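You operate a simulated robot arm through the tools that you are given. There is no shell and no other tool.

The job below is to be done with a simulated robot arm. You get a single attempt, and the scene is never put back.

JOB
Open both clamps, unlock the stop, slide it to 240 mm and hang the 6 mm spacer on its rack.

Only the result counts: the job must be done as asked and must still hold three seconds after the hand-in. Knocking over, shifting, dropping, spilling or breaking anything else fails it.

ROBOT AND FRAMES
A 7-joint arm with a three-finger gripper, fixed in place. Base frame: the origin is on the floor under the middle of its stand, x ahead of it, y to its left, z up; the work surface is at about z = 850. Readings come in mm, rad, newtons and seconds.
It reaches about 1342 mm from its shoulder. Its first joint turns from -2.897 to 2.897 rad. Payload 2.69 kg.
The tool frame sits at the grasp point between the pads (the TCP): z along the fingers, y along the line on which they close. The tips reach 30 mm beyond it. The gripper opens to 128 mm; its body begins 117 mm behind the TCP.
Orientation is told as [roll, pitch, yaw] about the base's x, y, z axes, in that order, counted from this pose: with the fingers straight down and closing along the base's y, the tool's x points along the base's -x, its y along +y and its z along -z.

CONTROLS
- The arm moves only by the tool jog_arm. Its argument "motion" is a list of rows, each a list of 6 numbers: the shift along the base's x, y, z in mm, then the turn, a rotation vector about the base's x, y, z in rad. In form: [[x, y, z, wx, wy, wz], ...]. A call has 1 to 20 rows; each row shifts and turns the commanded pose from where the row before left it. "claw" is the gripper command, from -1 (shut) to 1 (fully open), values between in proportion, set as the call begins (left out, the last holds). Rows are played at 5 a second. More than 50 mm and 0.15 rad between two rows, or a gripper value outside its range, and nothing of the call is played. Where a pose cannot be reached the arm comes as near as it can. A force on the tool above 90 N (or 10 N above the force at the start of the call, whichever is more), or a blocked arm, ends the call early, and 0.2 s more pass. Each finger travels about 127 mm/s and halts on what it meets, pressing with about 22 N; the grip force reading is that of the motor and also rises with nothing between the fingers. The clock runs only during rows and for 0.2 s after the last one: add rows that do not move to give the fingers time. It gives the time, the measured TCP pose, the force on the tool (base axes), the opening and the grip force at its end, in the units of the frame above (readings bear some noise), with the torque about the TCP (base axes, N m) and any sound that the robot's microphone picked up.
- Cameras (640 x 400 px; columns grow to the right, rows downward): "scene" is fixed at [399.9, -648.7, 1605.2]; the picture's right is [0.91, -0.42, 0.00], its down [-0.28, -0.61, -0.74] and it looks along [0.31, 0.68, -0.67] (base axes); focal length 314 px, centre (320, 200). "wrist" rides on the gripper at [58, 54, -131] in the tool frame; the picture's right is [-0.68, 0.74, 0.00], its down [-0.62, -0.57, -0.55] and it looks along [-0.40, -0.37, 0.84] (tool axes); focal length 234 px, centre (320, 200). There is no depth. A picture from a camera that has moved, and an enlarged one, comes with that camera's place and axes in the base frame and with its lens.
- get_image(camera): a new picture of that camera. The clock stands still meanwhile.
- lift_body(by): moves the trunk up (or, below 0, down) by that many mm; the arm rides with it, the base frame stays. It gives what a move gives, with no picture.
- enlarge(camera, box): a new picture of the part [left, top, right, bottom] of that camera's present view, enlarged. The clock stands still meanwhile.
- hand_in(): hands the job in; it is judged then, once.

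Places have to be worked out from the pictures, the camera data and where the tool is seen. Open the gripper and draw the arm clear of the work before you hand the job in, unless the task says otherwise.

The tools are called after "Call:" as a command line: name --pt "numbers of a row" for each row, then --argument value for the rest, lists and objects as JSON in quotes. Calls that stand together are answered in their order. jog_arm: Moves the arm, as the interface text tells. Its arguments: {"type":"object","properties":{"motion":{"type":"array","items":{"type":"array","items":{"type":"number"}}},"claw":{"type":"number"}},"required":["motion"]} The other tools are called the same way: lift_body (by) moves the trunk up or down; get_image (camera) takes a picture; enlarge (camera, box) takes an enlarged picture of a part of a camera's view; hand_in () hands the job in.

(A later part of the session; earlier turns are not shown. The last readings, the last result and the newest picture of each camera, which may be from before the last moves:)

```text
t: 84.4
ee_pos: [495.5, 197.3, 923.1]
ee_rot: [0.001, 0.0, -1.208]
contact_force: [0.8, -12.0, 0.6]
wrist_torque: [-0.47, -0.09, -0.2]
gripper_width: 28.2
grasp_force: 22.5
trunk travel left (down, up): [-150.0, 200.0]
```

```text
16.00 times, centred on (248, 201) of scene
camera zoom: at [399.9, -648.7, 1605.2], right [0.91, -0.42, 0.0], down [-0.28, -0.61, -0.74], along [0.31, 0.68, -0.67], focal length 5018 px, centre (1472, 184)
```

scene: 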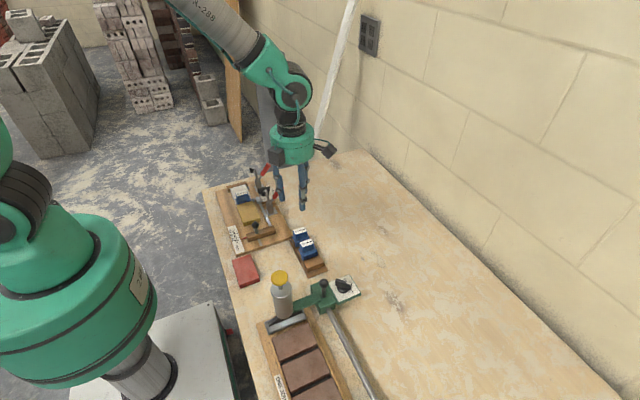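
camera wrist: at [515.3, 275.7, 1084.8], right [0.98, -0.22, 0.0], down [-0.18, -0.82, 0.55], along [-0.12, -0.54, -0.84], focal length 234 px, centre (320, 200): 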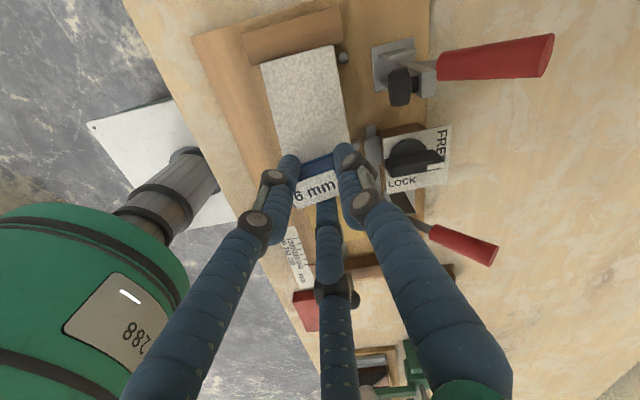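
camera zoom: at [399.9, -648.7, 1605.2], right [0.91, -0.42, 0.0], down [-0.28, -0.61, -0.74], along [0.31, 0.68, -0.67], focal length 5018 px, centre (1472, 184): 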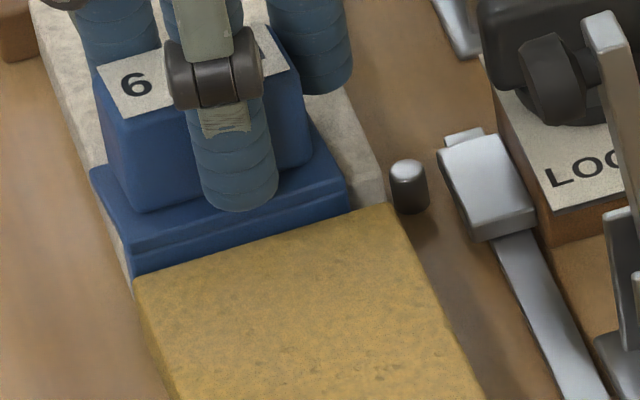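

Still ~5 mm to go before the flange seats; continue lowering gently with force checks.

Call:
jog_arm --pt "0 0 -1.5 0 0 0" --pt "0 0 0 0 0 0"

Call:
jog_arm --pt "0 0 -1.5 0 0 0" --pt "0 0 0 0 0 0"

Call:
jog_arm --pt "0 0 -1.5 0 0 0" --pt "0 0 0 0 0 0"

Call:
enlarge --camera "scene" --box '[232, 190, 264, 212]'

```text
t: 85.0
ee_pos: [496.2, 197.1, 921.0]
ee_rot: [0.002, 0.001, -1.208]
contact_force: [0.7, -11.7, 4.1]
wrist_torque: [-0.45, -0.1, -0.2]
gripper_width: 28.1
grasp_force: 22.1
trunk travel left (down, up): [-150.0, 200.0]
```

```text
t: 85.6
ee_pos: [496.2, 197.1, 920.0]
ee_rot: [0.001, -0.001, -1.207]
contact_force: [1.1, -15.1, 12.4]
wrist_torque: [-0.6, -0.21, -0.27]
gripper_width: 28.1
grasp_force: 22.1
trunk travel left (down, up): [-150.0, 200.0]
```

```text
t: 86.2
ee_pos: [496.8, 198.1, 919.8]
ee_rot: [0.002, -0.001, -1.207]
contact_force: [1.2, -13.3, 20.5]
wrist_torque: [-0.53, -0.28, -0.26]
gripper_width: 28.2
grasp_force: 22.2
trunk travel left (down, up): [-150.0, 200.0]
```

```text
16.00 times, centred on (248, 201) of scene
camera zoom: at [399.9, -648.7, 1605.2], right [0.91, -0.42, 0.0], down [-0.28, -0.61, -0.74], along [0.31, 0.68, -0.67], focal length 5018 px, centre (1472, 184)
```

zoom: 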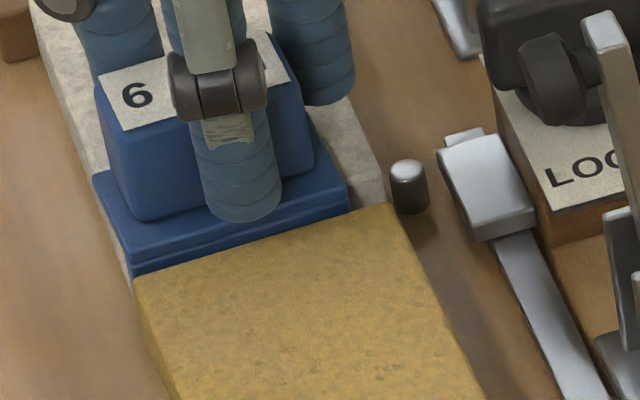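

The flange is seated (20 N). Relieve slightly, then release and look at how the spacer, grey and gold pieces sit.

Call:
jog_arm --pt "0 0 1.2 0 0 0" --pt "0 -0.5 0 0 0 0"

Call:
jog_arm --pt "0 0 0 0 0 0" --pt "0 0 0 0 0 0" --claw -0.4

Call:
jog_arm --pt "0 0 0 0 0 0" --pt "0 0 0 0 0 0" --claw -0.06

Call:
enlarge --camera "scene" --box '[232, 190, 264, 212]'

Call:
enlarge --camera "wrist" --box '[220, 60, 420, 240]'

```text
t: 86.8
ee_pos: [496.0, 197.4, 919.8]
ee_rot: [0.001, 0.001, -1.208]
contact_force: [2.6, -5.1, 5.7]
wrist_torque: [-0.16, -0.18, -0.14]
gripper_width: 28.2
grasp_force: 22.0
trunk travel left (down, up): [-150.0, 200.0]
```

```text
t: 87.4
ee_pos: [496.4, 197.4, 919.4]
ee_rot: [0.002, 0.001, -1.207]
contact_force: [0.6, 0.3, -0.7]
wrist_torque: [0.0, -0.02, -0.01]
gripper_width: 38.4
grasp_force: 0.0
trunk travel left (down, up): [-150.0, 200.0]
```

```text
t: 88.0
ee_pos: [495.0, 197.1, 919.2]
ee_rot: [0.0, 0.001, -1.207]
contact_force: [1.0, 0.4, 0.7]
wrist_torque: [-0.02, 0.0, 0.0]
gripper_width: 60.5
grasp_force: 0.1
trunk travel left (down, up): [-150.0, 200.0]
```

```text
16.00 times, centred on (248, 201) of scene
camera zoom: at [399.9, -648.7, 1605.2], right [0.91, -0.42, 0.0], down [-0.28, -0.61, -0.74], along [0.31, 0.68, -0.67], focal length 5018 px, centre (1472, 184)
```

zoom: 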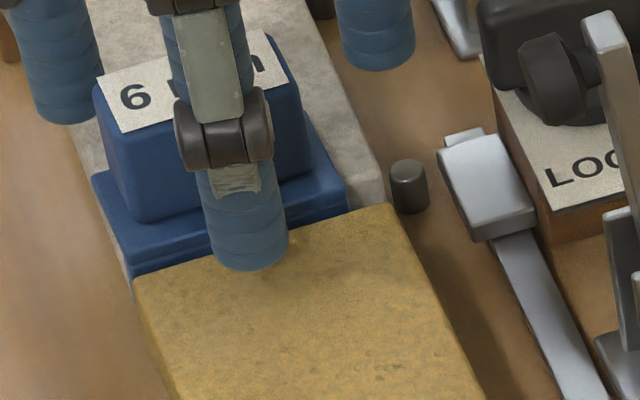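

```text
2.22 times, centred on (320, 150) of wrist
camera zoom: at [527.6, 270.1, 1051.3], right [0.93, -0.37, 0.0], down [-0.31, -0.78, 0.55], along [-0.2, -0.51, -0.84], focal length 520 px, centre (320, 311)
```

zoom: 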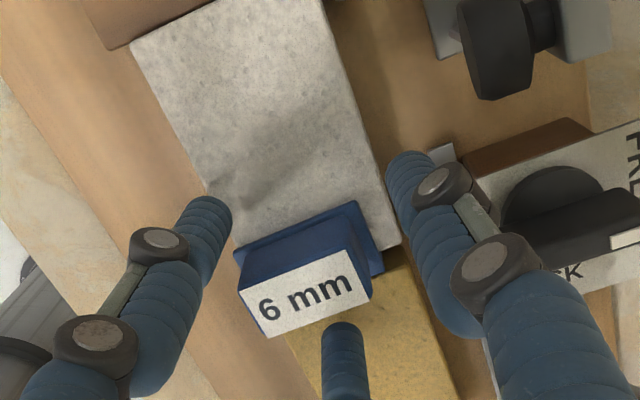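

Released cleanly. Rise to inspect the whole arrangement.

Call:
jog_arm --pt "0 0 20 0 0 0" --pt "0 0 30 0 0 0" --pt "0 0 30 0 0 0.07" --pt "0 0 0 0 0 0.09" --pt "0 0 0 0 0 0"

Call:
enlarge --camera "wrist" --box '[220, 20, 400, 200]'

Call:
enlarge --camera "scene" --box '[232, 190, 264, 212]'

Call:
enlarge --camera "scene" --box '[228, 180, 268, 220]'

```text
t: 89.2
ee_pos: [497.2, 196.7, 999.1]
ee_rot: [0.003, 0.0, -1.046]
contact_force: [-0.1, -0.2, -0.1]
wrist_torque: [0.03, 0.0, 0.0]
gripper_width: 60.3
grasp_force: 0.0
trunk travel left (down, up): [-150.0, 200.0]
```

```text
2.22 times, centred on (310, 110) of wrist
camera zoom: at [515.4, 273.5, 1131.3], right [0.98, -0.22, 0.0], down [-0.18, -0.82, 0.55], along [-0.12, -0.54, -0.84], focal length 520 px, centre (342, 400)
```

zoom: 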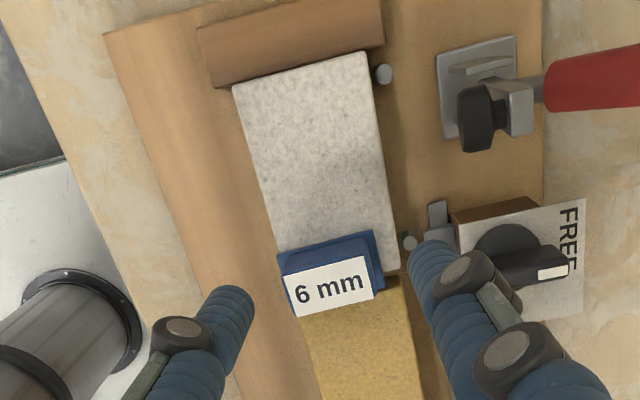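

```text
16.00 times, centred on (248, 201) of scene
camera zoom: at [399.9, -648.7, 1605.2], right [0.91, -0.42, 0.0], down [-0.28, -0.61, -0.74], along [0.31, 0.68, -0.67], focal length 5018 px, centre (1472, 184)
```

zoom: 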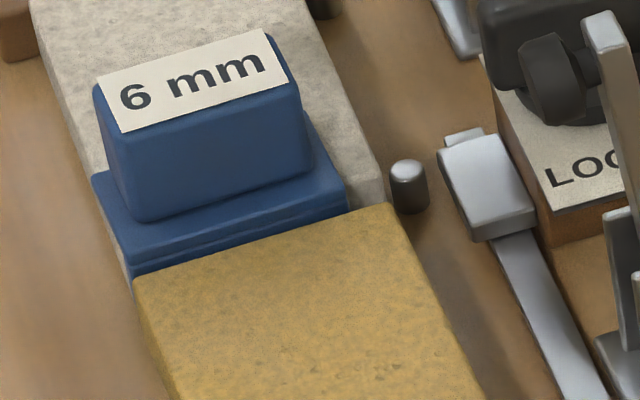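

```text
10.00 times, centred on (248, 200) of scene
camera zoom: at [399.9, -648.7, 1605.2], right [0.91, -0.42, 0.0], down [-0.28, -0.61, -0.74], along [0.31, 0.68, -0.67], focal length 3136 px, centre (1040, 200)
```

zoom: 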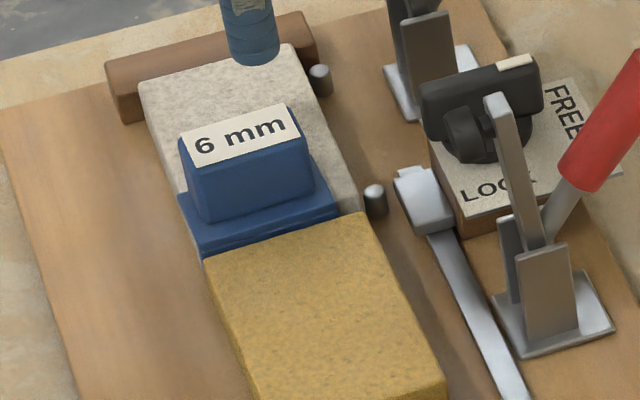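

Spacer, grey and gold all sit properly (gold shifted only ~2–3 mm, spacer ~6 mm in −x). Handle centre is now ≈ (491.5, 193.6). I switch to a flat-face grip: yaw −30°, fingers on the ±y faces and one at the −x end.

Call:
jog_arm --pt "-3 -0.7 0 0 0 0.1305" --pt "-3 -0.7 0 0 0 0.1305" --pt "-3 -0.7 0 0 0 0.1305" --pt "-2.9 -0.7 0 0 0 0.1305" --pt "0 0 -25 0 0 0" --pt "0 0 -20 0 0 0" --pt "0 0 0 0 0 0"

Call:
enlarge --camera "wrist" --box '[220, 60, 420, 240]'

Call:
enlarge --camera "scene" --box '[222, 160, 286, 220]'

```text
t: 90.8
ee_pos: [483.8, 193.2, 952.7]
ee_rot: [-0.001, 0.0, -0.525]
contact_force: [0.8, -0.2, -0.3]
wrist_torque: [-0.02, 0.02, -0.03]
gripper_width: 59.9
grasp_force: 0.0
trunk travel left (down, up): [-150.0, 200.0]
```

```text
2.22 times, centred on (320, 150) of wrist
camera zoom: at [462.6, 269.4, 1085.8], right [0.95, 0.3, 0.0], down [0.25, -0.8, 0.55], along [0.16, -0.52, -0.84], focal length 520 px, centre (320, 311)
```

zoom: 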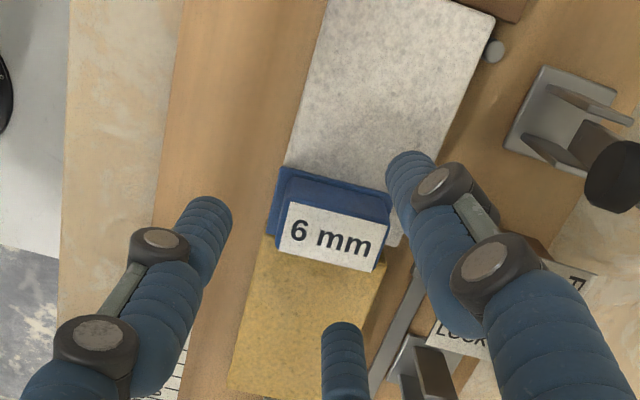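

```text
6.67 times, centred on (254, 190) of scene
camera zoom: at [399.9, -648.7, 1605.2], right [0.91, -0.42, 0.0], down [-0.28, -0.61, -0.74], along [0.31, 0.68, -0.67], focal length 2091 px, centre (760, 267)
```

zoom: 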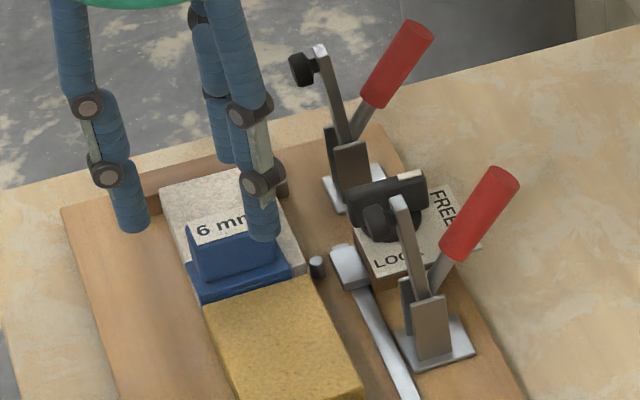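

Aligned: handle centre ≈ (491, 193.5), TCP true ≈ (485.7, 193.6). Descend 32 mm to grip height and close in stages.

Call:
jog_arm --pt "0 0 -12 0 0 0" --pt "0 0 -10 0 0 0" --pt "0 0 -10 0 0 0" --pt "0 0 0 0 0 0"

Call:
jog_arm --pt "0 0 0 0 0 0" --pt "0 0 0 0 0 0" --claw -0.4

Call:
enlarge --camera "wrist" --box '[220, 80, 420, 250]'

Call:
enlarge --camera "scene" --box '[228, 174, 268, 214]'

```text
t: 91.8
ee_pos: [484.4, 194.4, 923.1]
ee_rot: [0.001, 0.001, -0.524]
contact_force: [0.4, -0.9, -0.1]
wrist_torque: [0.01, 0.0, -0.01]
gripper_width: 60.1
grasp_force: 0.1
trunk travel left (down, up): [-150.0, 200.0]
```

```text
t: 92.4
ee_pos: [485.3, 194.6, 923.0]
ee_rot: [-0.001, 0.0, -0.525]
contact_force: [-0.1, 1.2, 0.1]
wrist_torque: [-0.01, 0.0, 0.02]
gripper_width: 38.3
grasp_force: 0.2
trunk travel left (down, up): [-150.0, 200.0]
```

```text
2.35 times, centred on (320, 165) of wrist
camera zoom: at [463.0, 269.3, 1054.5], right [0.95, 0.3, 0.0], down [0.25, -0.8, 0.55], along [0.16, -0.52, -0.84], focal length 551 px, centre (320, 282)
```

zoom: 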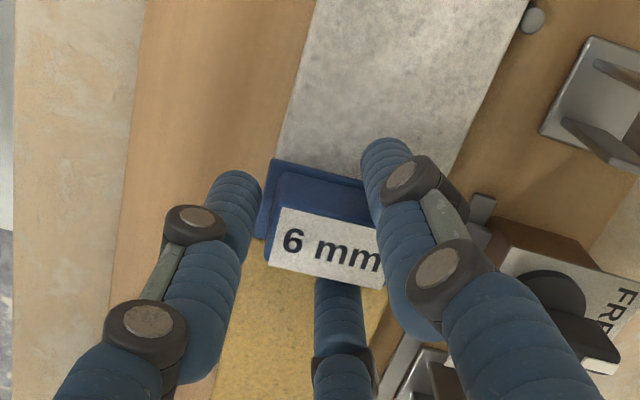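

```text
10.00 times, centred on (248, 194) of scene
camera zoom: at [399.9, -648.7, 1605.2], right [0.91, -0.42, 0.0], down [-0.28, -0.61, -0.74], along [0.31, 0.68, -0.67], focal length 3136 px, centre (1040, 260)
```

zoom: 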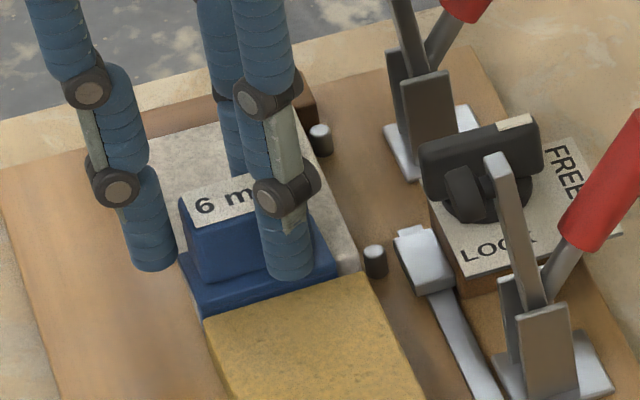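

No contact at 38 mm yet. Continue closing gently.

Call:
jog_arm --pt "0 0 0 0 0 0" --pt "0 0 0 0 0 0" --claw -0.52

Call:
jog_arm --pt "0 0 0 0 0 0" --pt "0 0 0 0 0 0" --claw -0.6

Call:
jog_arm --pt "0 0 0 0 0 0" --pt "0 0 0 0 0 0" --claw -0.68

```text
t: 93.0
ee_pos: [484.7, 193.4, 922.0]
ee_rot: [0.0, 0.001, -0.527]
contact_force: [-0.8, 0.1, 0.0]
wrist_torque: [0.0, -0.02, -0.04]
gripper_width: 30.8
grasp_force: 0.0
trunk travel left (down, up): [-150.0, 200.0]
```

```text
t: 93.6
ee_pos: [484.9, 193.9, 922.7]
ee_rot: [0.001, 0.0, -0.525]
contact_force: [-0.9, -1.6, 0.1]
wrist_torque: [-0.05, 0.03, -0.02]
gripper_width: 26.9
grasp_force: 9.0
trunk travel left (down, up): [-150.0, 200.0]
```

```text
t: 94.2
ee_pos: [484.4, 194.3, 922.9]
ee_rot: [-0.001, 0.0, -0.526]
contact_force: [0.3, -1.9, 0.2]
wrist_torque: [-0.07, 0.04, -0.05]
gripper_width: 26.1
grasp_force: 21.8
trunk travel left (down, up): [-150.0, 200.0]
```

Balanced flat grip: 26 mm, 22 N, almost no net force. Apply full grip, shift −y by 1 mm so the blade leaves the grey face, and check.

Call:
jog_arm --pt "0 0 0 0 0 0" --pt "0 0 0 0 0 0" --claw -1

Call:
jog_arm --pt "0 -0.6 0 0 0 0" --pt "0 -0.4 0 0 0 0" --pt "0 0 0 0 0 0"

Call:
enlarge --camera "scene" --box '[232, 186, 264, 208]'

```text
t: 94.8
ee_pos: [483.9, 195.2, 922.3]
ee_rot: [-0.001, 0.001, -0.525]
contact_force: [-1.1, -2.0, -1.1]
wrist_torque: [-0.09, 0.04, -0.02]
gripper_width: 26.4
grasp_force: 22.8
trunk travel left (down, up): [-150.0, 200.0]
```

```text
t: 95.6
ee_pos: [485.1, 192.8, 923.0]
ee_rot: [0.002, 0.001, -0.524]
contact_force: [0.6, 0.6, 0.2]
wrist_torque: [0.0, -0.04, -0.01]
gripper_width: 26.2
grasp_force: 22.0
trunk travel left (down, up): [-150.0, 200.0]
```

```text
16.00 times, centred on (248, 197) of scene
camera zoom: at [399.9, -648.7, 1605.2], right [0.91, -0.42, 0.0], down [-0.28, -0.61, -0.74], along [0.31, 0.68, -0.67], focal length 5018 px, centre (1472, 248)
```

zoom: 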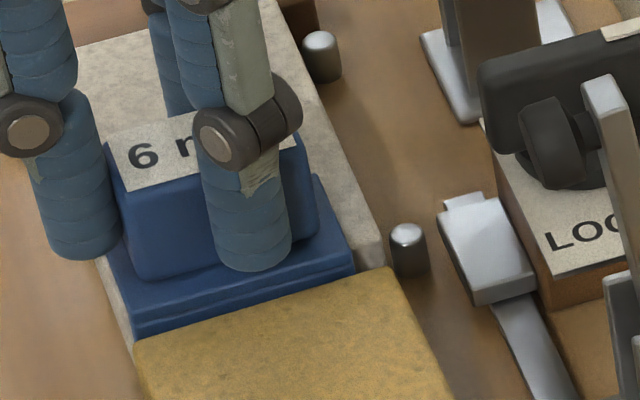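

No lateral force now. Lift slowly and check that the grey piece stays down.

Call:
jog_arm --pt "0 0 1.5 0 0 0" --pt "0 0 1.5 0 0 0" --pt "0 0 2 0 0 0" --pt "0 0 0 0 0 0"

Call:
enlarge --camera "scene" --box '[232, 186, 264, 208]'

```text
t: 96.6
ee_pos: [484.4, 193.3, 926.6]
ee_rot: [-0.001, -0.001, -0.525]
contact_force: [0.2, 0.1, -0.3]
wrist_torque: [0.01, -0.01, -0.01]
gripper_width: 26.2
grasp_force: 22.0
trunk travel left (down, up): [-150.0, 200.0]
```

```text
16.00 times, centred on (248, 197) of scene
camera zoom: at [399.9, -648.7, 1605.2], right [0.91, -0.42, 0.0], down [-0.28, -0.61, -0.74], along [0.31, 0.68, -0.67], focal length 5018 px, centre (1472, 248)
```

zoom: 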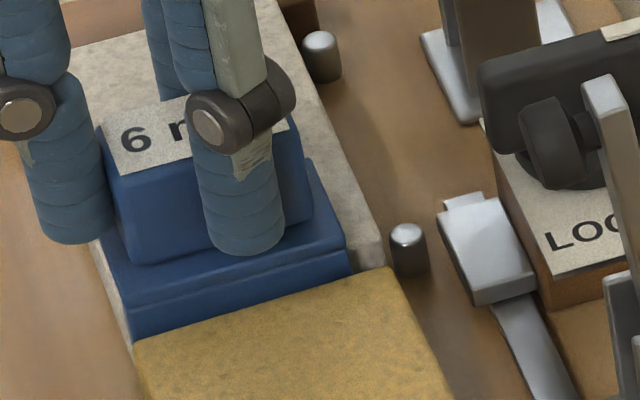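

Spacer rises freely; grey stays put. Continue to lift clear.

Call:
jog_arm --pt "0 0 3 0 0 0" --pt "0 0 3 0 0 0" --pt "0 0 3 0 0 0" --pt "0 0 3 0 0 0" --pt "0 0 4 0 0 0" --pt "0 0 4 0 0 0" --pt "0 0 0 0 0 0"

Call:
enlarge --camera "scene" --box '[228, 174, 268, 214]'

Call:
enlarge --camera "wrist" --box '[220, 80, 420, 250]'

```text
t: 98.2
ee_pos: [483.8, 193.5, 947.6]
ee_rot: [0.0, 0.001, -0.526]
contact_force: [0.3, -0.1, -1.1]
wrist_torque: [0.01, -0.01, -0.01]
gripper_width: 26.1
grasp_force: 21.9
trunk travel left (down, up): [-150.0, 200.0]
```

```text
10.00 times, centred on (248, 194) of scene
camera zoom: at [399.9, -648.7, 1605.2], right [0.91, -0.42, 0.0], down [-0.28, -0.61, -0.74], along [0.31, 0.68, -0.67], focal length 3136 px, centre (1040, 260)
```

zoom: 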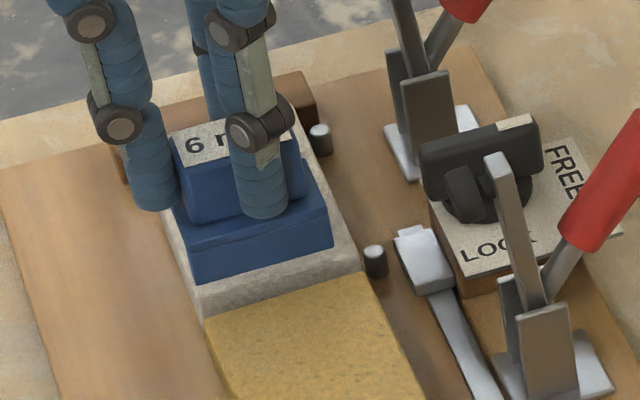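

```text
2.35 times, centred on (320, 165) of wrist
camera zoom: at [462.5, 268.6, 1079.5], right [0.95, 0.3, 0.0], down [0.25, -0.8, 0.55], along [0.16, -0.52, -0.84], focal length 551 px, centre (320, 282)
```

zoom: 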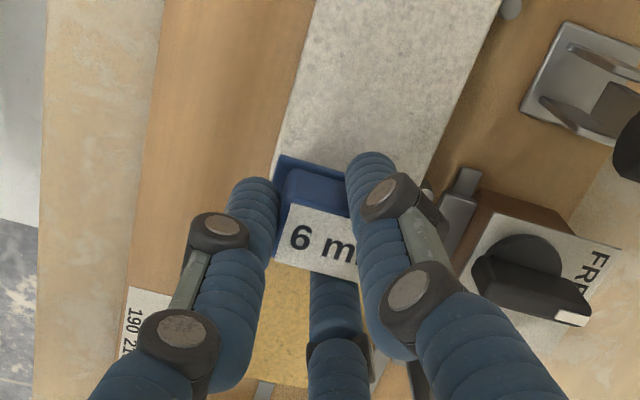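

The spacer is out, level and square, and held with handle centre ≈ TCP + (5.7, 0.3). I check grey/gold placement and the spacer's underside before travelling.

Call:
enlarge --camera "scene" --box '[232, 186, 264, 208]'

Call:
enlarge --camera "scene" --box '[222, 170, 286, 230]'

```text
16.00 times, centred on (248, 197) of scene
camera zoom: at [399.9, -648.7, 1605.2], right [0.91, -0.42, 0.0], down [-0.28, -0.61, -0.74], along [0.31, 0.68, -0.67], focal length 5018 px, centre (1472, 248)
```

zoom: 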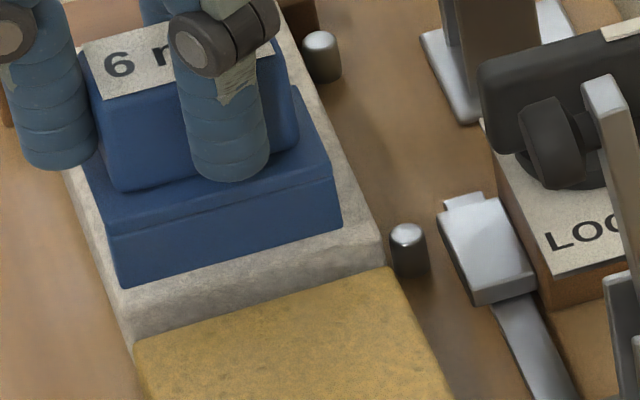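

```text
6.67 times, centred on (254, 200) of scene
camera zoom: at [399.9, -648.7, 1605.2], right [0.91, -0.42, 0.0], down [-0.28, -0.61, -0.74], along [0.31, 0.68, -0.67], focal length 2091 px, centre (760, 200)
```

zoom: 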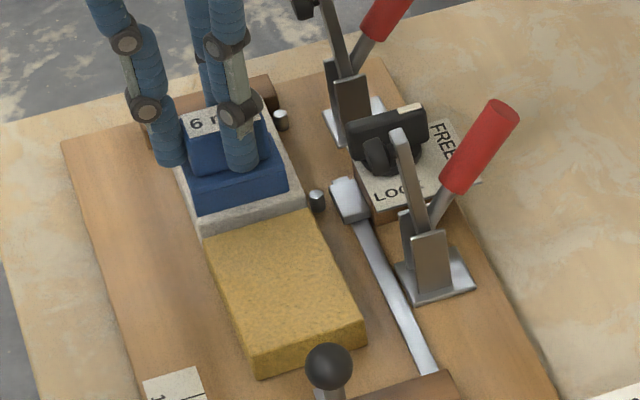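

Everything remaining in the jig is seated. Now raise the spacer high (over the open clamp levers) and carry it above the free rack bar, stopping with clearance.

Call:
jog_arm --pt "0 0 15 0 0 0" --pt "0 0 25 0 0 0" --pt "0 0 30 0 0 0" --pt "0 0 30 0 0 0" --pt "0 0 0 0 0 0"

Call:
jog_arm --pt "5 -14 0 0 0 0" --pt "8 -22 0 0 0 0" --pt "9 -25 0 0 0 0" --pt "9 -25 0 0 0 0" --pt "9 -25 0 0 0 0" --pt "9 -25 0 0 0 0" --pt "9 -25 0 0 0 0" --pt "9 -25 0 0 0 0" --pt "9 -25 0 0 0 0" --pt "9 -25 0 0 0 0" --pt "9 -25 0 0 0 0" --pt "9 -25 0 0 0 0" --pt "9 -25 0 0 0 0" --pt "8 -20 0 0 0 0" --pt "4.7 -10.6 0 0 0 0" --pt "0 0 0 0 0 0"

Call:
get_image --camera "wrist"

Call:
enlarge --camera "scene" --box '[270, 180, 350, 280]'

```text
t: 99.4
ee_pos: [483.4, 193.1, 1047.5]
ee_rot: [-0.001, -0.002, -0.524]
contact_force: [-0.3, -0.3, 0.4]
wrist_torque: [-0.04, -0.04, 0.02]
gripper_width: 26.1
grasp_force: 21.8
trunk travel left (down, up): [-150.0, 200.0]
```

```text
t: 102.8
ee_pos: [610.0, -148.5, 1046.6]
ee_rot: [-0.001, -0.001, -0.526]
contact_force: [0.4, -0.7, -0.4]
wrist_torque: [0.01, 0.0, 0.06]
gripper_width: 26.0
grasp_force: 21.7
trunk travel left (down, up): [-150.0, 200.0]
```

```text
taken
camera wrist: at [588.2, -73.7, 1179.3], right [0.95, 0.3, 0.0], down [0.25, -0.8, 0.55], along [0.16, -0.52, -0.84], focal length 234 px, centre (320, 200)
```

wrist: 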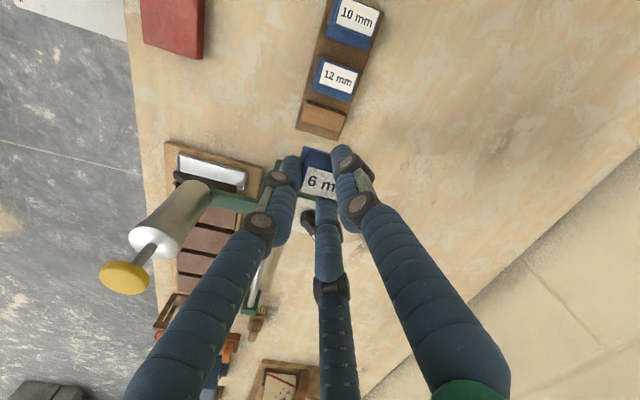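

```text
4.00 times, centred on (310, 230) of scene
camera zoom: at [399.9, -648.7, 1605.2], right [0.91, -0.42, 0.0], down [-0.28, -0.61, -0.74], along [0.31, 0.68, -0.67], focal length 1254 px, centre (360, 80)
```

zoom: 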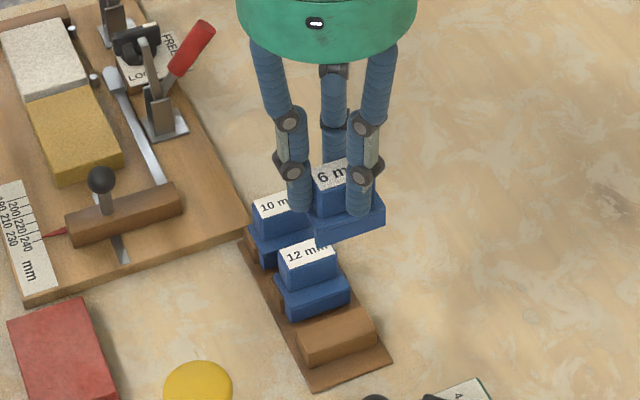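

Over the rack. I zoom the wrist view to measure the free bar in this same camera pose, for a consistent relative alignment.

Call:
enlarge --camera "wrist" --box '[280, 50, 380, 150]'

Call:
enlarge --camera "wrist" --box '[280, 130, 360, 210]'

```text
4.00 times, centred on (330, 100) of wrist
camera zoom: at [588.2, -73.7, 1179.3], right [0.95, 0.3, 0.0], down [0.25, -0.8, 0.55], along [0.16, -0.52, -0.84], focal length 937 px, centre (280, 600)
```

zoom: 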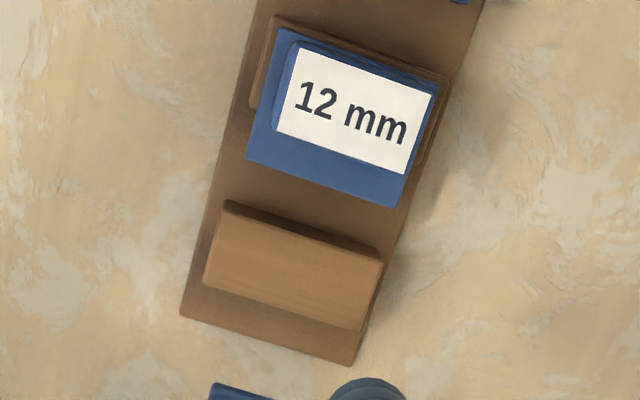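

```text
5.00 times, centred on (320, 170) of wrist
camera zoom: at [588.2, -73.7, 1179.3], right [0.95, 0.3, 0.0], down [0.25, -0.8, 0.55], along [0.16, -0.52, -0.84], focal length 1171 px, centre (320, 350)
```

zoom: 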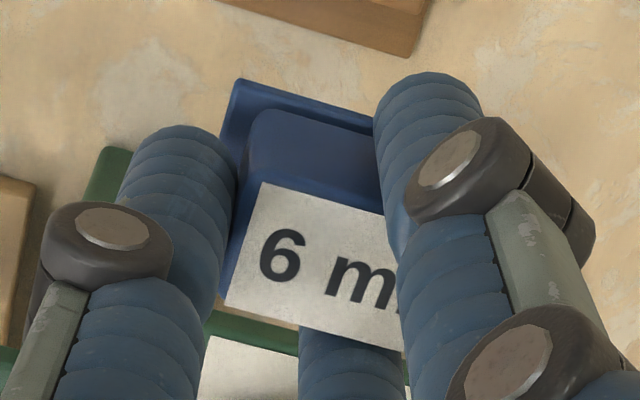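

Combining views: bar front face ≈ y −156.6, 12 mm handle ≈ (615, −94.4). The 6 mm handle is now at ≈ (617.5, −148.9); I shift by (−2, +2.3) and lower until the blade is just above the bar.

Call:
jog_arm --pt "-2 2.3 0 0 0 0" --pt "0 0 -20 0 0 0" --pt "0 0 -20 0 0 0" --pt "0 0 -20 0 0 0" --pt "0 0 -20 0 0 0" --pt "0 0 -15 0 0 0" --pt "0 0 -8 0 0 0" --pt "0 0 0 0 0 0"

Call:
enlarge --camera "scene" --box '[294, 236, 334, 272]'

Call:
enlarge --camera "wrist" --box '[240, 60, 400, 220]'

```text
t: 104.6
ee_pos: [607.8, -146.2, 943.9]
ee_rot: [-0.001, -0.002, -0.524]
contact_force: [-0.4, 0.8, 0.0]
wrist_torque: [0.03, 0.0, -0.02]
gripper_width: 25.7
grasp_force: 21.2
trunk travel left (down, up): [-150.0, 200.0]
```

```text
11.11 times, centred on (314, 254) of scene
camera zoom: at [399.9, -648.7, 1605.2], right [0.91, -0.42, 0.0], down [-0.28, -0.61, -0.74], along [0.31, 0.68, -0.67], focal length 3484 px, centre (387, -400)
```

zoom: 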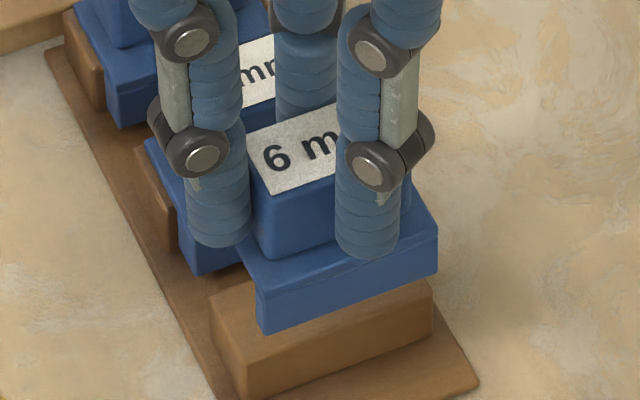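

```text
2.50 times, centred on (320, 140) of wrist
camera zoom: at [585.3, -71.3, 1076.6], right [0.95, 0.3, 0.0], down [0.25, -0.8, 0.55], along [0.16, -0.52, -0.84], focal length 585 px, centre (320, 350)
```

zoom: 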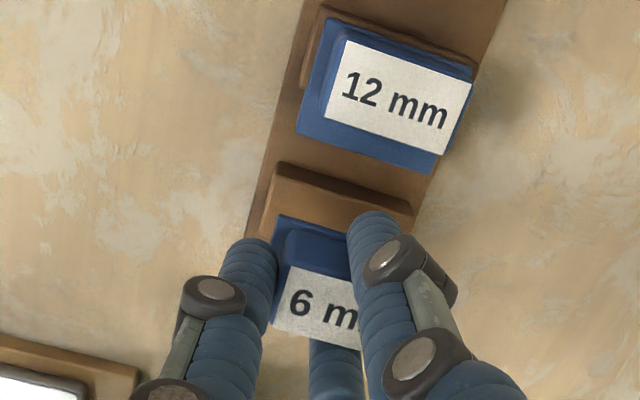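

Well centred in x. I zoom in for the y alignment between blade and bar.

Call:
enlarge --camera "wrist" --box '[290, 115, 360, 175]'

Call:
enlarge --camera "scene" --box '[302, 248, 334, 272]'

```text
6.67 times, centred on (325, 145) of wrist
camera zoom: at [585.3, -71.3, 1076.6], right [0.95, 0.3, 0.0], down [0.25, -0.8, 0.55], along [0.16, -0.52, -0.84], focal length 1561 px, centre (287, 567)
```

zoom: 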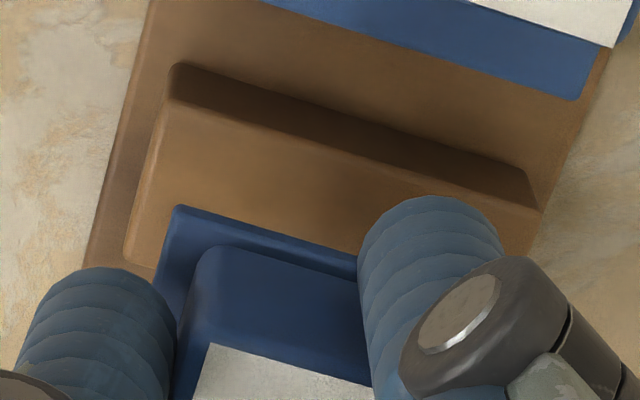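

```text
16.00 times, centred on (318, 260) of scene
camera zoom: at [399.9, -648.7, 1605.2], right [0.91, -0.42, 0.0], down [-0.28, -0.61, -0.74], along [0.31, 0.68, -0.67], focal length 5018 px, centre (352, -760)
```

zoom: 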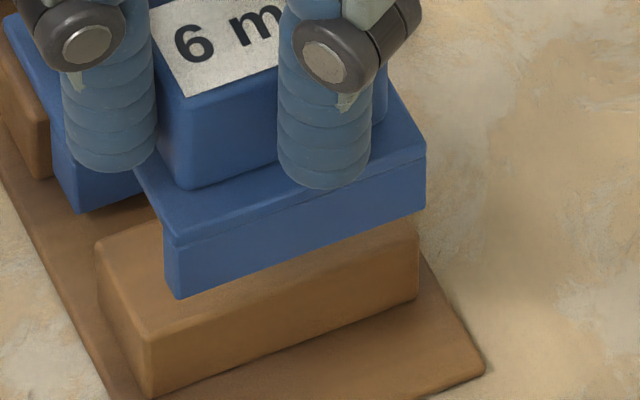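

Estimated blade-to-bar clearance is near zero, so I shift −2 mm in y and lower in steps while watching force: flange contact is expected near z≈915, a premature contact near 925 would mean the blade is on the bar.

Call:
jog_arm --pt "0 -2 0 0 0 0" --pt "0 0 -5 0 0 0" --pt "0 0 -5 0 0 0" --pt "0 0 -4 0 0 0" --pt "0 0 0 0 0 0"

Call:
enlarge --camera "scene" --box '[302, 248, 334, 272]'

Call:
enlarge --camera "wrist" --box '[290, 115, 360, 175]'

```text
t: 105.8
ee_pos: [608.2, -148.2, 929.7]
ee_rot: [0.001, 0.0, -0.525]
contact_force: [-0.3, 0.4, -0.6]
wrist_torque: [-0.01, 0.0, -0.02]
gripper_width: 25.8
grasp_force: 22.0
trunk travel left (down, up): [-150.0, 200.0]
```

```text
16.00 times, centred on (318, 260) of scene
camera zoom: at [399.9, -648.7, 1605.2], right [0.91, -0.42, 0.0], down [-0.28, -0.61, -0.74], along [0.31, 0.68, -0.67], focal length 5018 px, centre (352, -760)
```

zoom: 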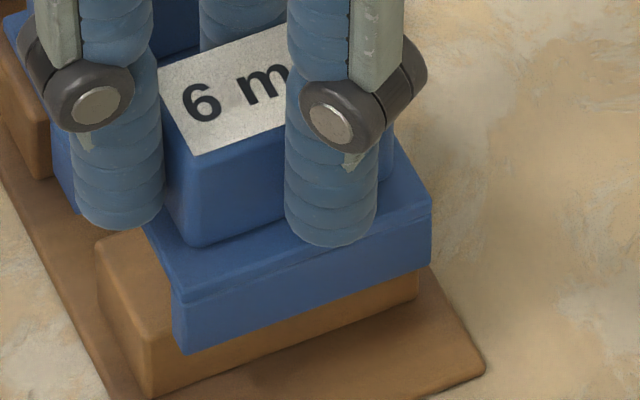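

```text
6.67 times, centred on (325, 145) of wrist
camera zoom: at [585.6, -73.1, 1062.5], right [0.95, 0.3, 0.0], down [0.25, -0.8, 0.55], along [0.16, -0.52, -0.84], focal length 1561 px, centre (287, 567)
```

zoom: 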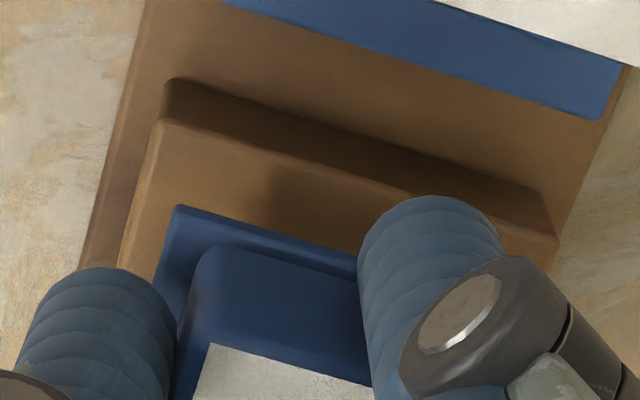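

Both views now agree on ~1.6 mm clearance between the blade and the bar's front face. Lower in small steps past the bar's top edge.

Call:
jog_arm --pt "0 0 -2 0 0 0" --pt "0 0 -2 0 0 0" --pt "0 0 0 0 0 0"

Call:
jog_arm --pt "0 0 -2 0 0 0" --pt "0 0 0 0 0 0"

Call:
jog_arm --pt "0 0 -2 0 0 0" --pt "0 0 0 0 0 0"

Call:
enlarge --camera "scene" --box '[302, 248, 334, 272]'

Call:
enlarge --camera "wrist" --box '[290, 115, 360, 175]'

```text
t: 106.6
ee_pos: [607.1, -147.4, 925.6]
ee_rot: [0.001, 0.0, -0.526]
contact_force: [-0.8, -0.9, 0.6]
wrist_torque: [-0.02, 0.0, -0.02]
gripper_width: 26.3
grasp_force: 22.4
trunk travel left (down, up): [-150.0, 200.0]
```

```text
t: 107.2
ee_pos: [606.8, -148.4, 924.2]
ee_rot: [0.001, -0.002, -0.525]
contact_force: [-0.2, 0.0, -0.7]
wrist_torque: [-0.01, 0.06, 0.01]
gripper_width: 26.1
grasp_force: 21.6
trunk travel left (down, up): [-150.0, 200.0]
```

```text
t: 107.8
ee_pos: [607.2, -148.1, 921.5]
ee_rot: [-0.001, -0.001, -0.526]
contact_force: [0.2, -0.2, 0.1]
wrist_torque: [0.04, 0.03, 0.03]
gripper_width: 25.8
grasp_force: 22.2
trunk travel left (down, up): [-150.0, 200.0]
```

```text
16.00 times, centred on (318, 260) of scene
camera zoom: at [399.9, -648.7, 1605.2], right [0.91, -0.42, 0.0], down [-0.28, -0.61, -0.74], along [0.31, 0.68, -0.67], focal length 5018 px, centre (352, -760)
```

zoom: 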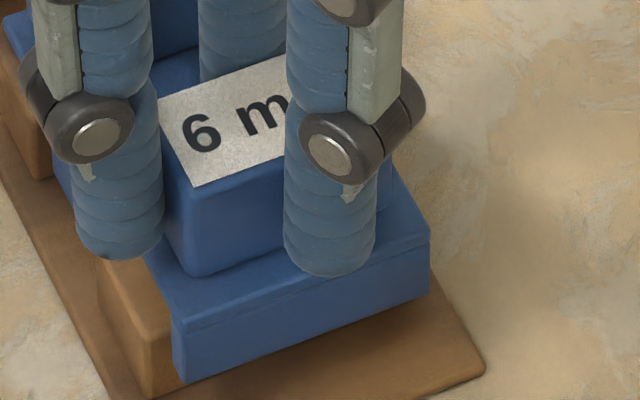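

```text
6.67 times, centred on (325, 145) of wrist
camera zoom: at [585.4, -73.0, 1054.1], right [0.95, 0.3, 0.0], down [0.25, -0.8, 0.55], along [0.16, -0.52, -0.84], focal length 1561 px, centre (287, 567)
```

zoom: 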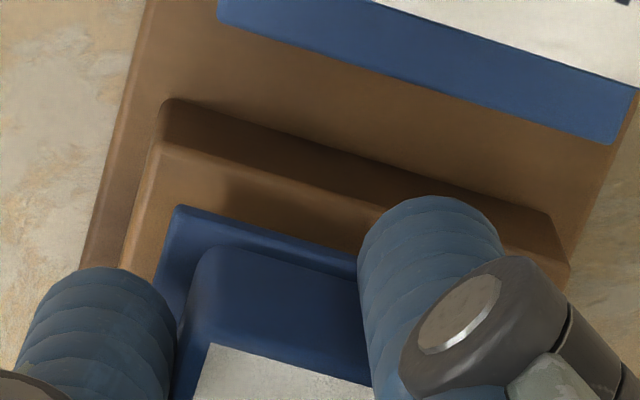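

The blade has passed below the bar's top with zero force. Continue lowering until the flange touches the bar.

Call:
jog_arm --pt "0 0 -2 0 0 0" --pt "0 0 -2 0 0 0" --pt "0 0 0 0 0 0"

Call:
jog_arm --pt "0 0 -1.5 0 0 0" --pt "0 0 0 0 0 0"

Call:
jog_arm --pt "0 0 -1.2 0 0 0" --pt "0 0 0 0 0 0"

Call:
enlarge --camera "scene" --box '[302, 248, 334, 272]'

Call:
enlarge --camera "wrist" --box '[290, 115, 360, 175]'

```text
t: 108.6
ee_pos: [607.8, -148.7, 918.4]
ee_rot: [0.0, 0.0, -0.525]
contact_force: [0.0, -0.3, -0.5]
wrist_torque: [-0.01, 0.05, -0.02]
gripper_width: 26.0
grasp_force: 22.2
trunk travel left (down, up): [-150.0, 200.0]
```

```text
t: 109.2
ee_pos: [607.3, -148.3, 916.7]
ee_rot: [0.001, -0.001, -0.526]
contact_force: [-0.3, -0.5, 0.3]
wrist_torque: [-0.01, 0.01, 0.02]
gripper_width: 26.1
grasp_force: 22.0
trunk travel left (down, up): [-150.0, 200.0]
```

```text
t: 109.8
ee_pos: [606.1, -147.8, 914.7]
ee_rot: [0.0, 0.001, -0.526]
contact_force: [-0.8, 0.9, -1.2]
wrist_torque: [-0.03, -0.01, 0.03]
gripper_width: 26.1
grasp_force: 22.2
trunk travel left (down, up): [-150.0, 200.0]
```

```text
16.00 times, centred on (318, 260) of scene
camera zoom: at [399.9, -648.7, 1605.2], right [0.91, -0.42, 0.0], down [-0.28, -0.61, -0.74], along [0.31, 0.68, -0.67], focal length 5018 px, centre (352, -760)
```

zoom: 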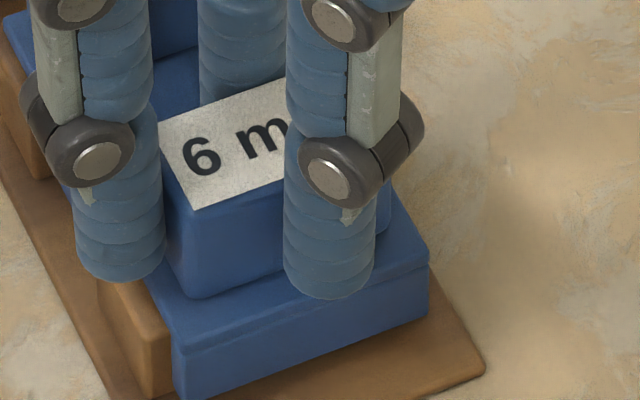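

```text
6.67 times, centred on (325, 145) of wrist
camera zoom: at [585.4, -72.8, 1047.4], right [0.95, 0.3, 0.0], down [0.25, -0.8, 0.55], along [0.16, -0.52, -0.84], focal length 1561 px, centre (287, 567)
```

zoom: 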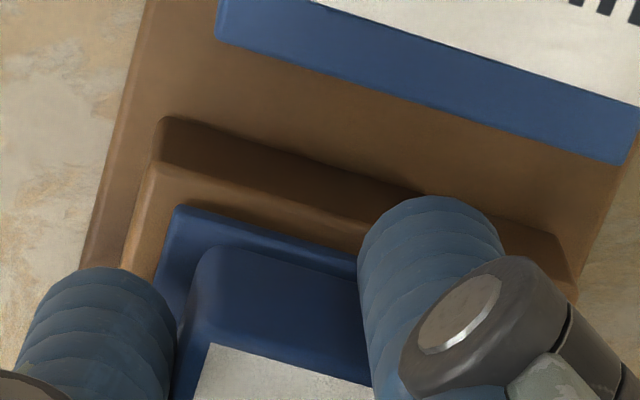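

No contact yet, with about 2–3 mm slack. I shift +1 mm in y (blade now beside the bar) and keep lowering in 1 mm steps.

Call:
jog_arm --pt "0 1 0 0 0 0" --pt "0 0 -1 0 0 0" --pt "0 0 0 0 0 0"

Call:
jog_arm --pt "0 0 -1 0 0 0" --pt "0 0 0 0 0 0"

Call:
jog_arm --pt "0 0 -1 0 0 0" --pt "0 0 0 0 0 0"

```text
t: 110.6
ee_pos: [606.6, -147.0, 916.1]
ee_rot: [0.0, -0.001, -0.527]
contact_force: [0.7, -0.4, -0.9]
wrist_torque: [-0.01, 0.01, -0.02]
gripper_width: 25.8
grasp_force: 22.3
trunk travel left (down, up): [-150.0, 200.0]
```

```text
t: 111.2
ee_pos: [607.9, -147.3, 914.4]
ee_rot: [0.002, 0.0, -0.526]
contact_force: [0.2, 0.5, 0.4]
wrist_torque: [0.0, -0.01, 0.01]
gripper_width: 26.0
grasp_force: 21.9
trunk travel left (down, up): [-150.0, 200.0]
```

```text
t: 111.8
ee_pos: [606.9, -146.5, 913.3]
ee_rot: [-0.001, -0.002, -0.525]
contact_force: [-1.4, 0.1, 9.8]
wrist_torque: [0.06, 0.08, 0.02]
gripper_width: 25.9
grasp_force: 22.6
trunk travel left (down, up): [-150.0, 200.0]
```

Contact at z≈913 with 10 N, as expected for the flange seating on the bar. Check visually before releasing.

Call:
enlarge --camera "scene" --box '[302, 248, 334, 272]'

Call:
enlarge --camera "wrist" --box '[270, 80, 390, 200]'

```text
16.00 times, centred on (318, 260) of scene
camera zoom: at [399.9, -648.7, 1605.2], right [0.91, -0.42, 0.0], down [-0.28, -0.61, -0.74], along [0.31, 0.68, -0.67], focal length 5018 px, centre (352, -760)
```

zoom: 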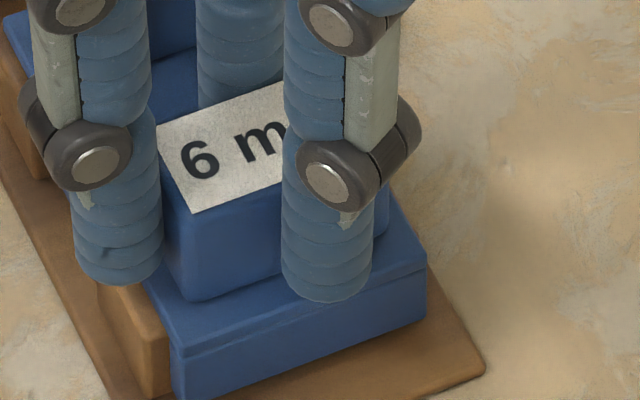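

```text
3.33 times, centred on (330, 140) of wrist
camera zoom: at [585.3, -71.7, 1045.2], right [0.95, 0.3, 0.0], down [0.25, -0.8, 0.55], along [0.16, -0.52, -0.84], focal length 781 px, centre (287, 400)
```

zoom: 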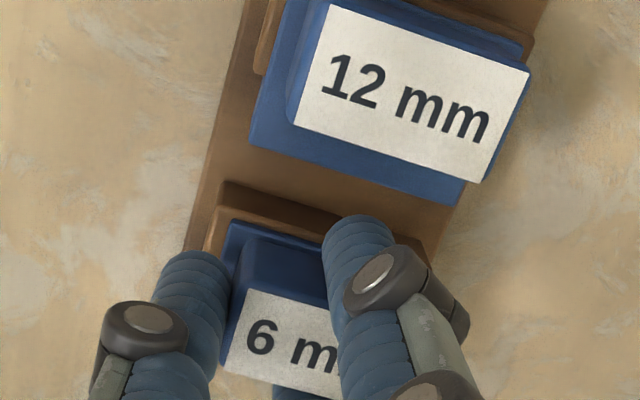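

The spacer sits on the bar like its neighbours. Relieve the load and open slightly, then a bit more.

Call:
jog_arm --pt "0 0 0.6 0 0 0" --pt "0 0 0 0 0 0"

Call:
jog_arm --pt "0 0 0 0 0 0" --pt "0 0 0 0 0 0" --claw -0.48

Call:
jog_arm --pt "0 0 0 0 0 0" --pt "0 0 0 0 0 0" --claw -0.38

Call:
enlarge --camera "scene" --box '[302, 248, 334, 272]'

Call:
enlarge --camera "wrist" --box '[270, 80, 390, 200]'

```text
t: 112.4
ee_pos: [607.2, -146.5, 914.0]
ee_rot: [-0.001, -0.001, -0.525]
contact_force: [0.7, -0.9, 3.7]
wrist_torque: [-0.03, -0.07, 0.01]
gripper_width: 25.9
grasp_force: 22.2
trunk travel left (down, up): [-150.0, 200.0]
```

```text
t: 113.0
ee_pos: [607.3, -146.9, 913.4]
ee_rot: [0.0, 0.001, -0.526]
contact_force: [-0.1, 0.0, 0.7]
wrist_torque: [0.01, 0.0, 0.01]
gripper_width: 33.3
grasp_force: 0.0
trunk travel left (down, up): [-150.0, 200.0]
```

```text
t: 113.6
ee_pos: [607.1, -147.1, 913.0]
ee_rot: [0.001, 0.001, -0.526]
contact_force: [-0.1, -0.2, 0.2]
wrist_torque: [0.0, 0.01, -0.01]
gripper_width: 39.8
grasp_force: 0.1
trunk travel left (down, up): [-150.0, 200.0]
```

```text
16.00 times, centred on (318, 260) of scene
camera zoom: at [399.9, -648.7, 1605.2], right [0.91, -0.42, 0.0], down [-0.28, -0.61, -0.74], along [0.31, 0.68, -0.67], focal length 5018 px, centre (352, -760)
```

zoom: 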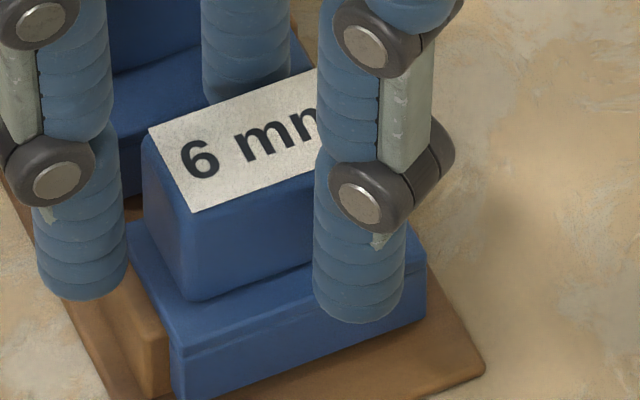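

```text
3.33 times, centred on (330, 140) of wrist
camera zoom: at [585.4, -71.7, 1045.3], right [0.95, 0.3, 0.0], down [0.25, -0.8, 0.55], along [0.16, -0.52, -0.84], focal length 781 px, centre (287, 400)
```

zoom: 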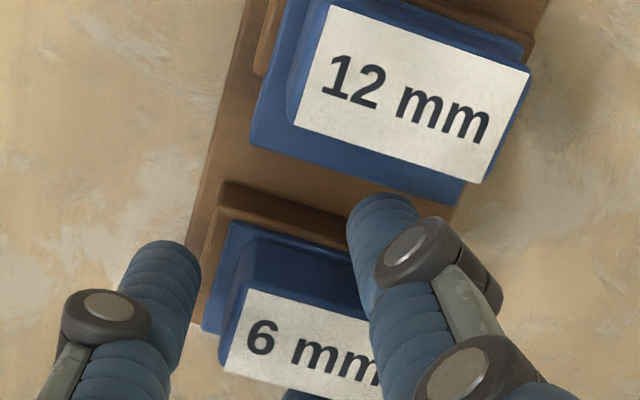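

The spacer hangs by itself and no contact forces remain. Retreat straight up.

Call:
jog_arm --pt "0 0 5 0 0 0" --pt "0 0 10 0 0 0" --pt "0 0 20 0 0 0" --pt "0 0 30 0 0 0" --pt "0 0 40 0 0 0" --pt "0 0 40 0 0 0" --pt "0 0 0 0 0 0"

Call:
enlarge --camera "scene" --box '[294, 222, 334, 272]'

Call:
enlarge --camera "wrist" --box '[270, 40, 390, 180]'

```text
t: 115.2
ee_pos: [606.5, -146.5, 1059.1]
ee_rot: [-0.001, 0.0, -0.526]
contact_force: [0.2, -0.3, -0.3]
wrist_torque: [-0.03, -0.02, 0.0]
gripper_width: 39.9
grasp_force: 0.0
trunk travel left (down, up): [-150.0, 200.0]
```

```text
8.00 times, centred on (314, 247) of scene
camera zoom: at [399.9, -648.7, 1605.2], right [0.91, -0.42, 0.0], down [-0.28, -0.61, -0.74], along [0.31, 0.68, -0.67], focal length 2509 px, centre (368, -176)
```

zoom: 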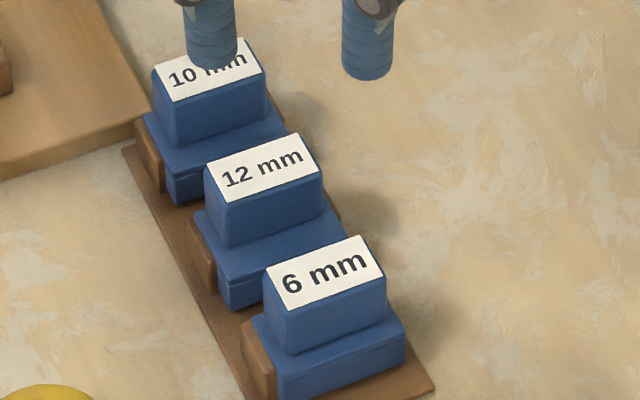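

```text
2.86 times, centred on (330, 110) of wrist
camera zoom: at [584.2, -71.1, 1190.9], right [0.95, 0.3, 0.0], down [0.25, -0.8, 0.55], along [0.16, -0.52, -0.84], focal length 669 px, centre (291, 457)
```

zoom: 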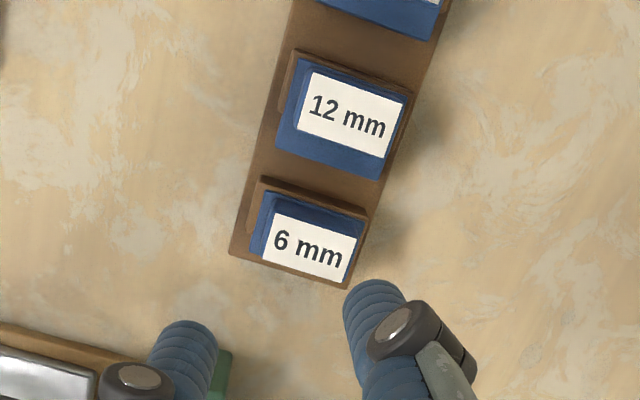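

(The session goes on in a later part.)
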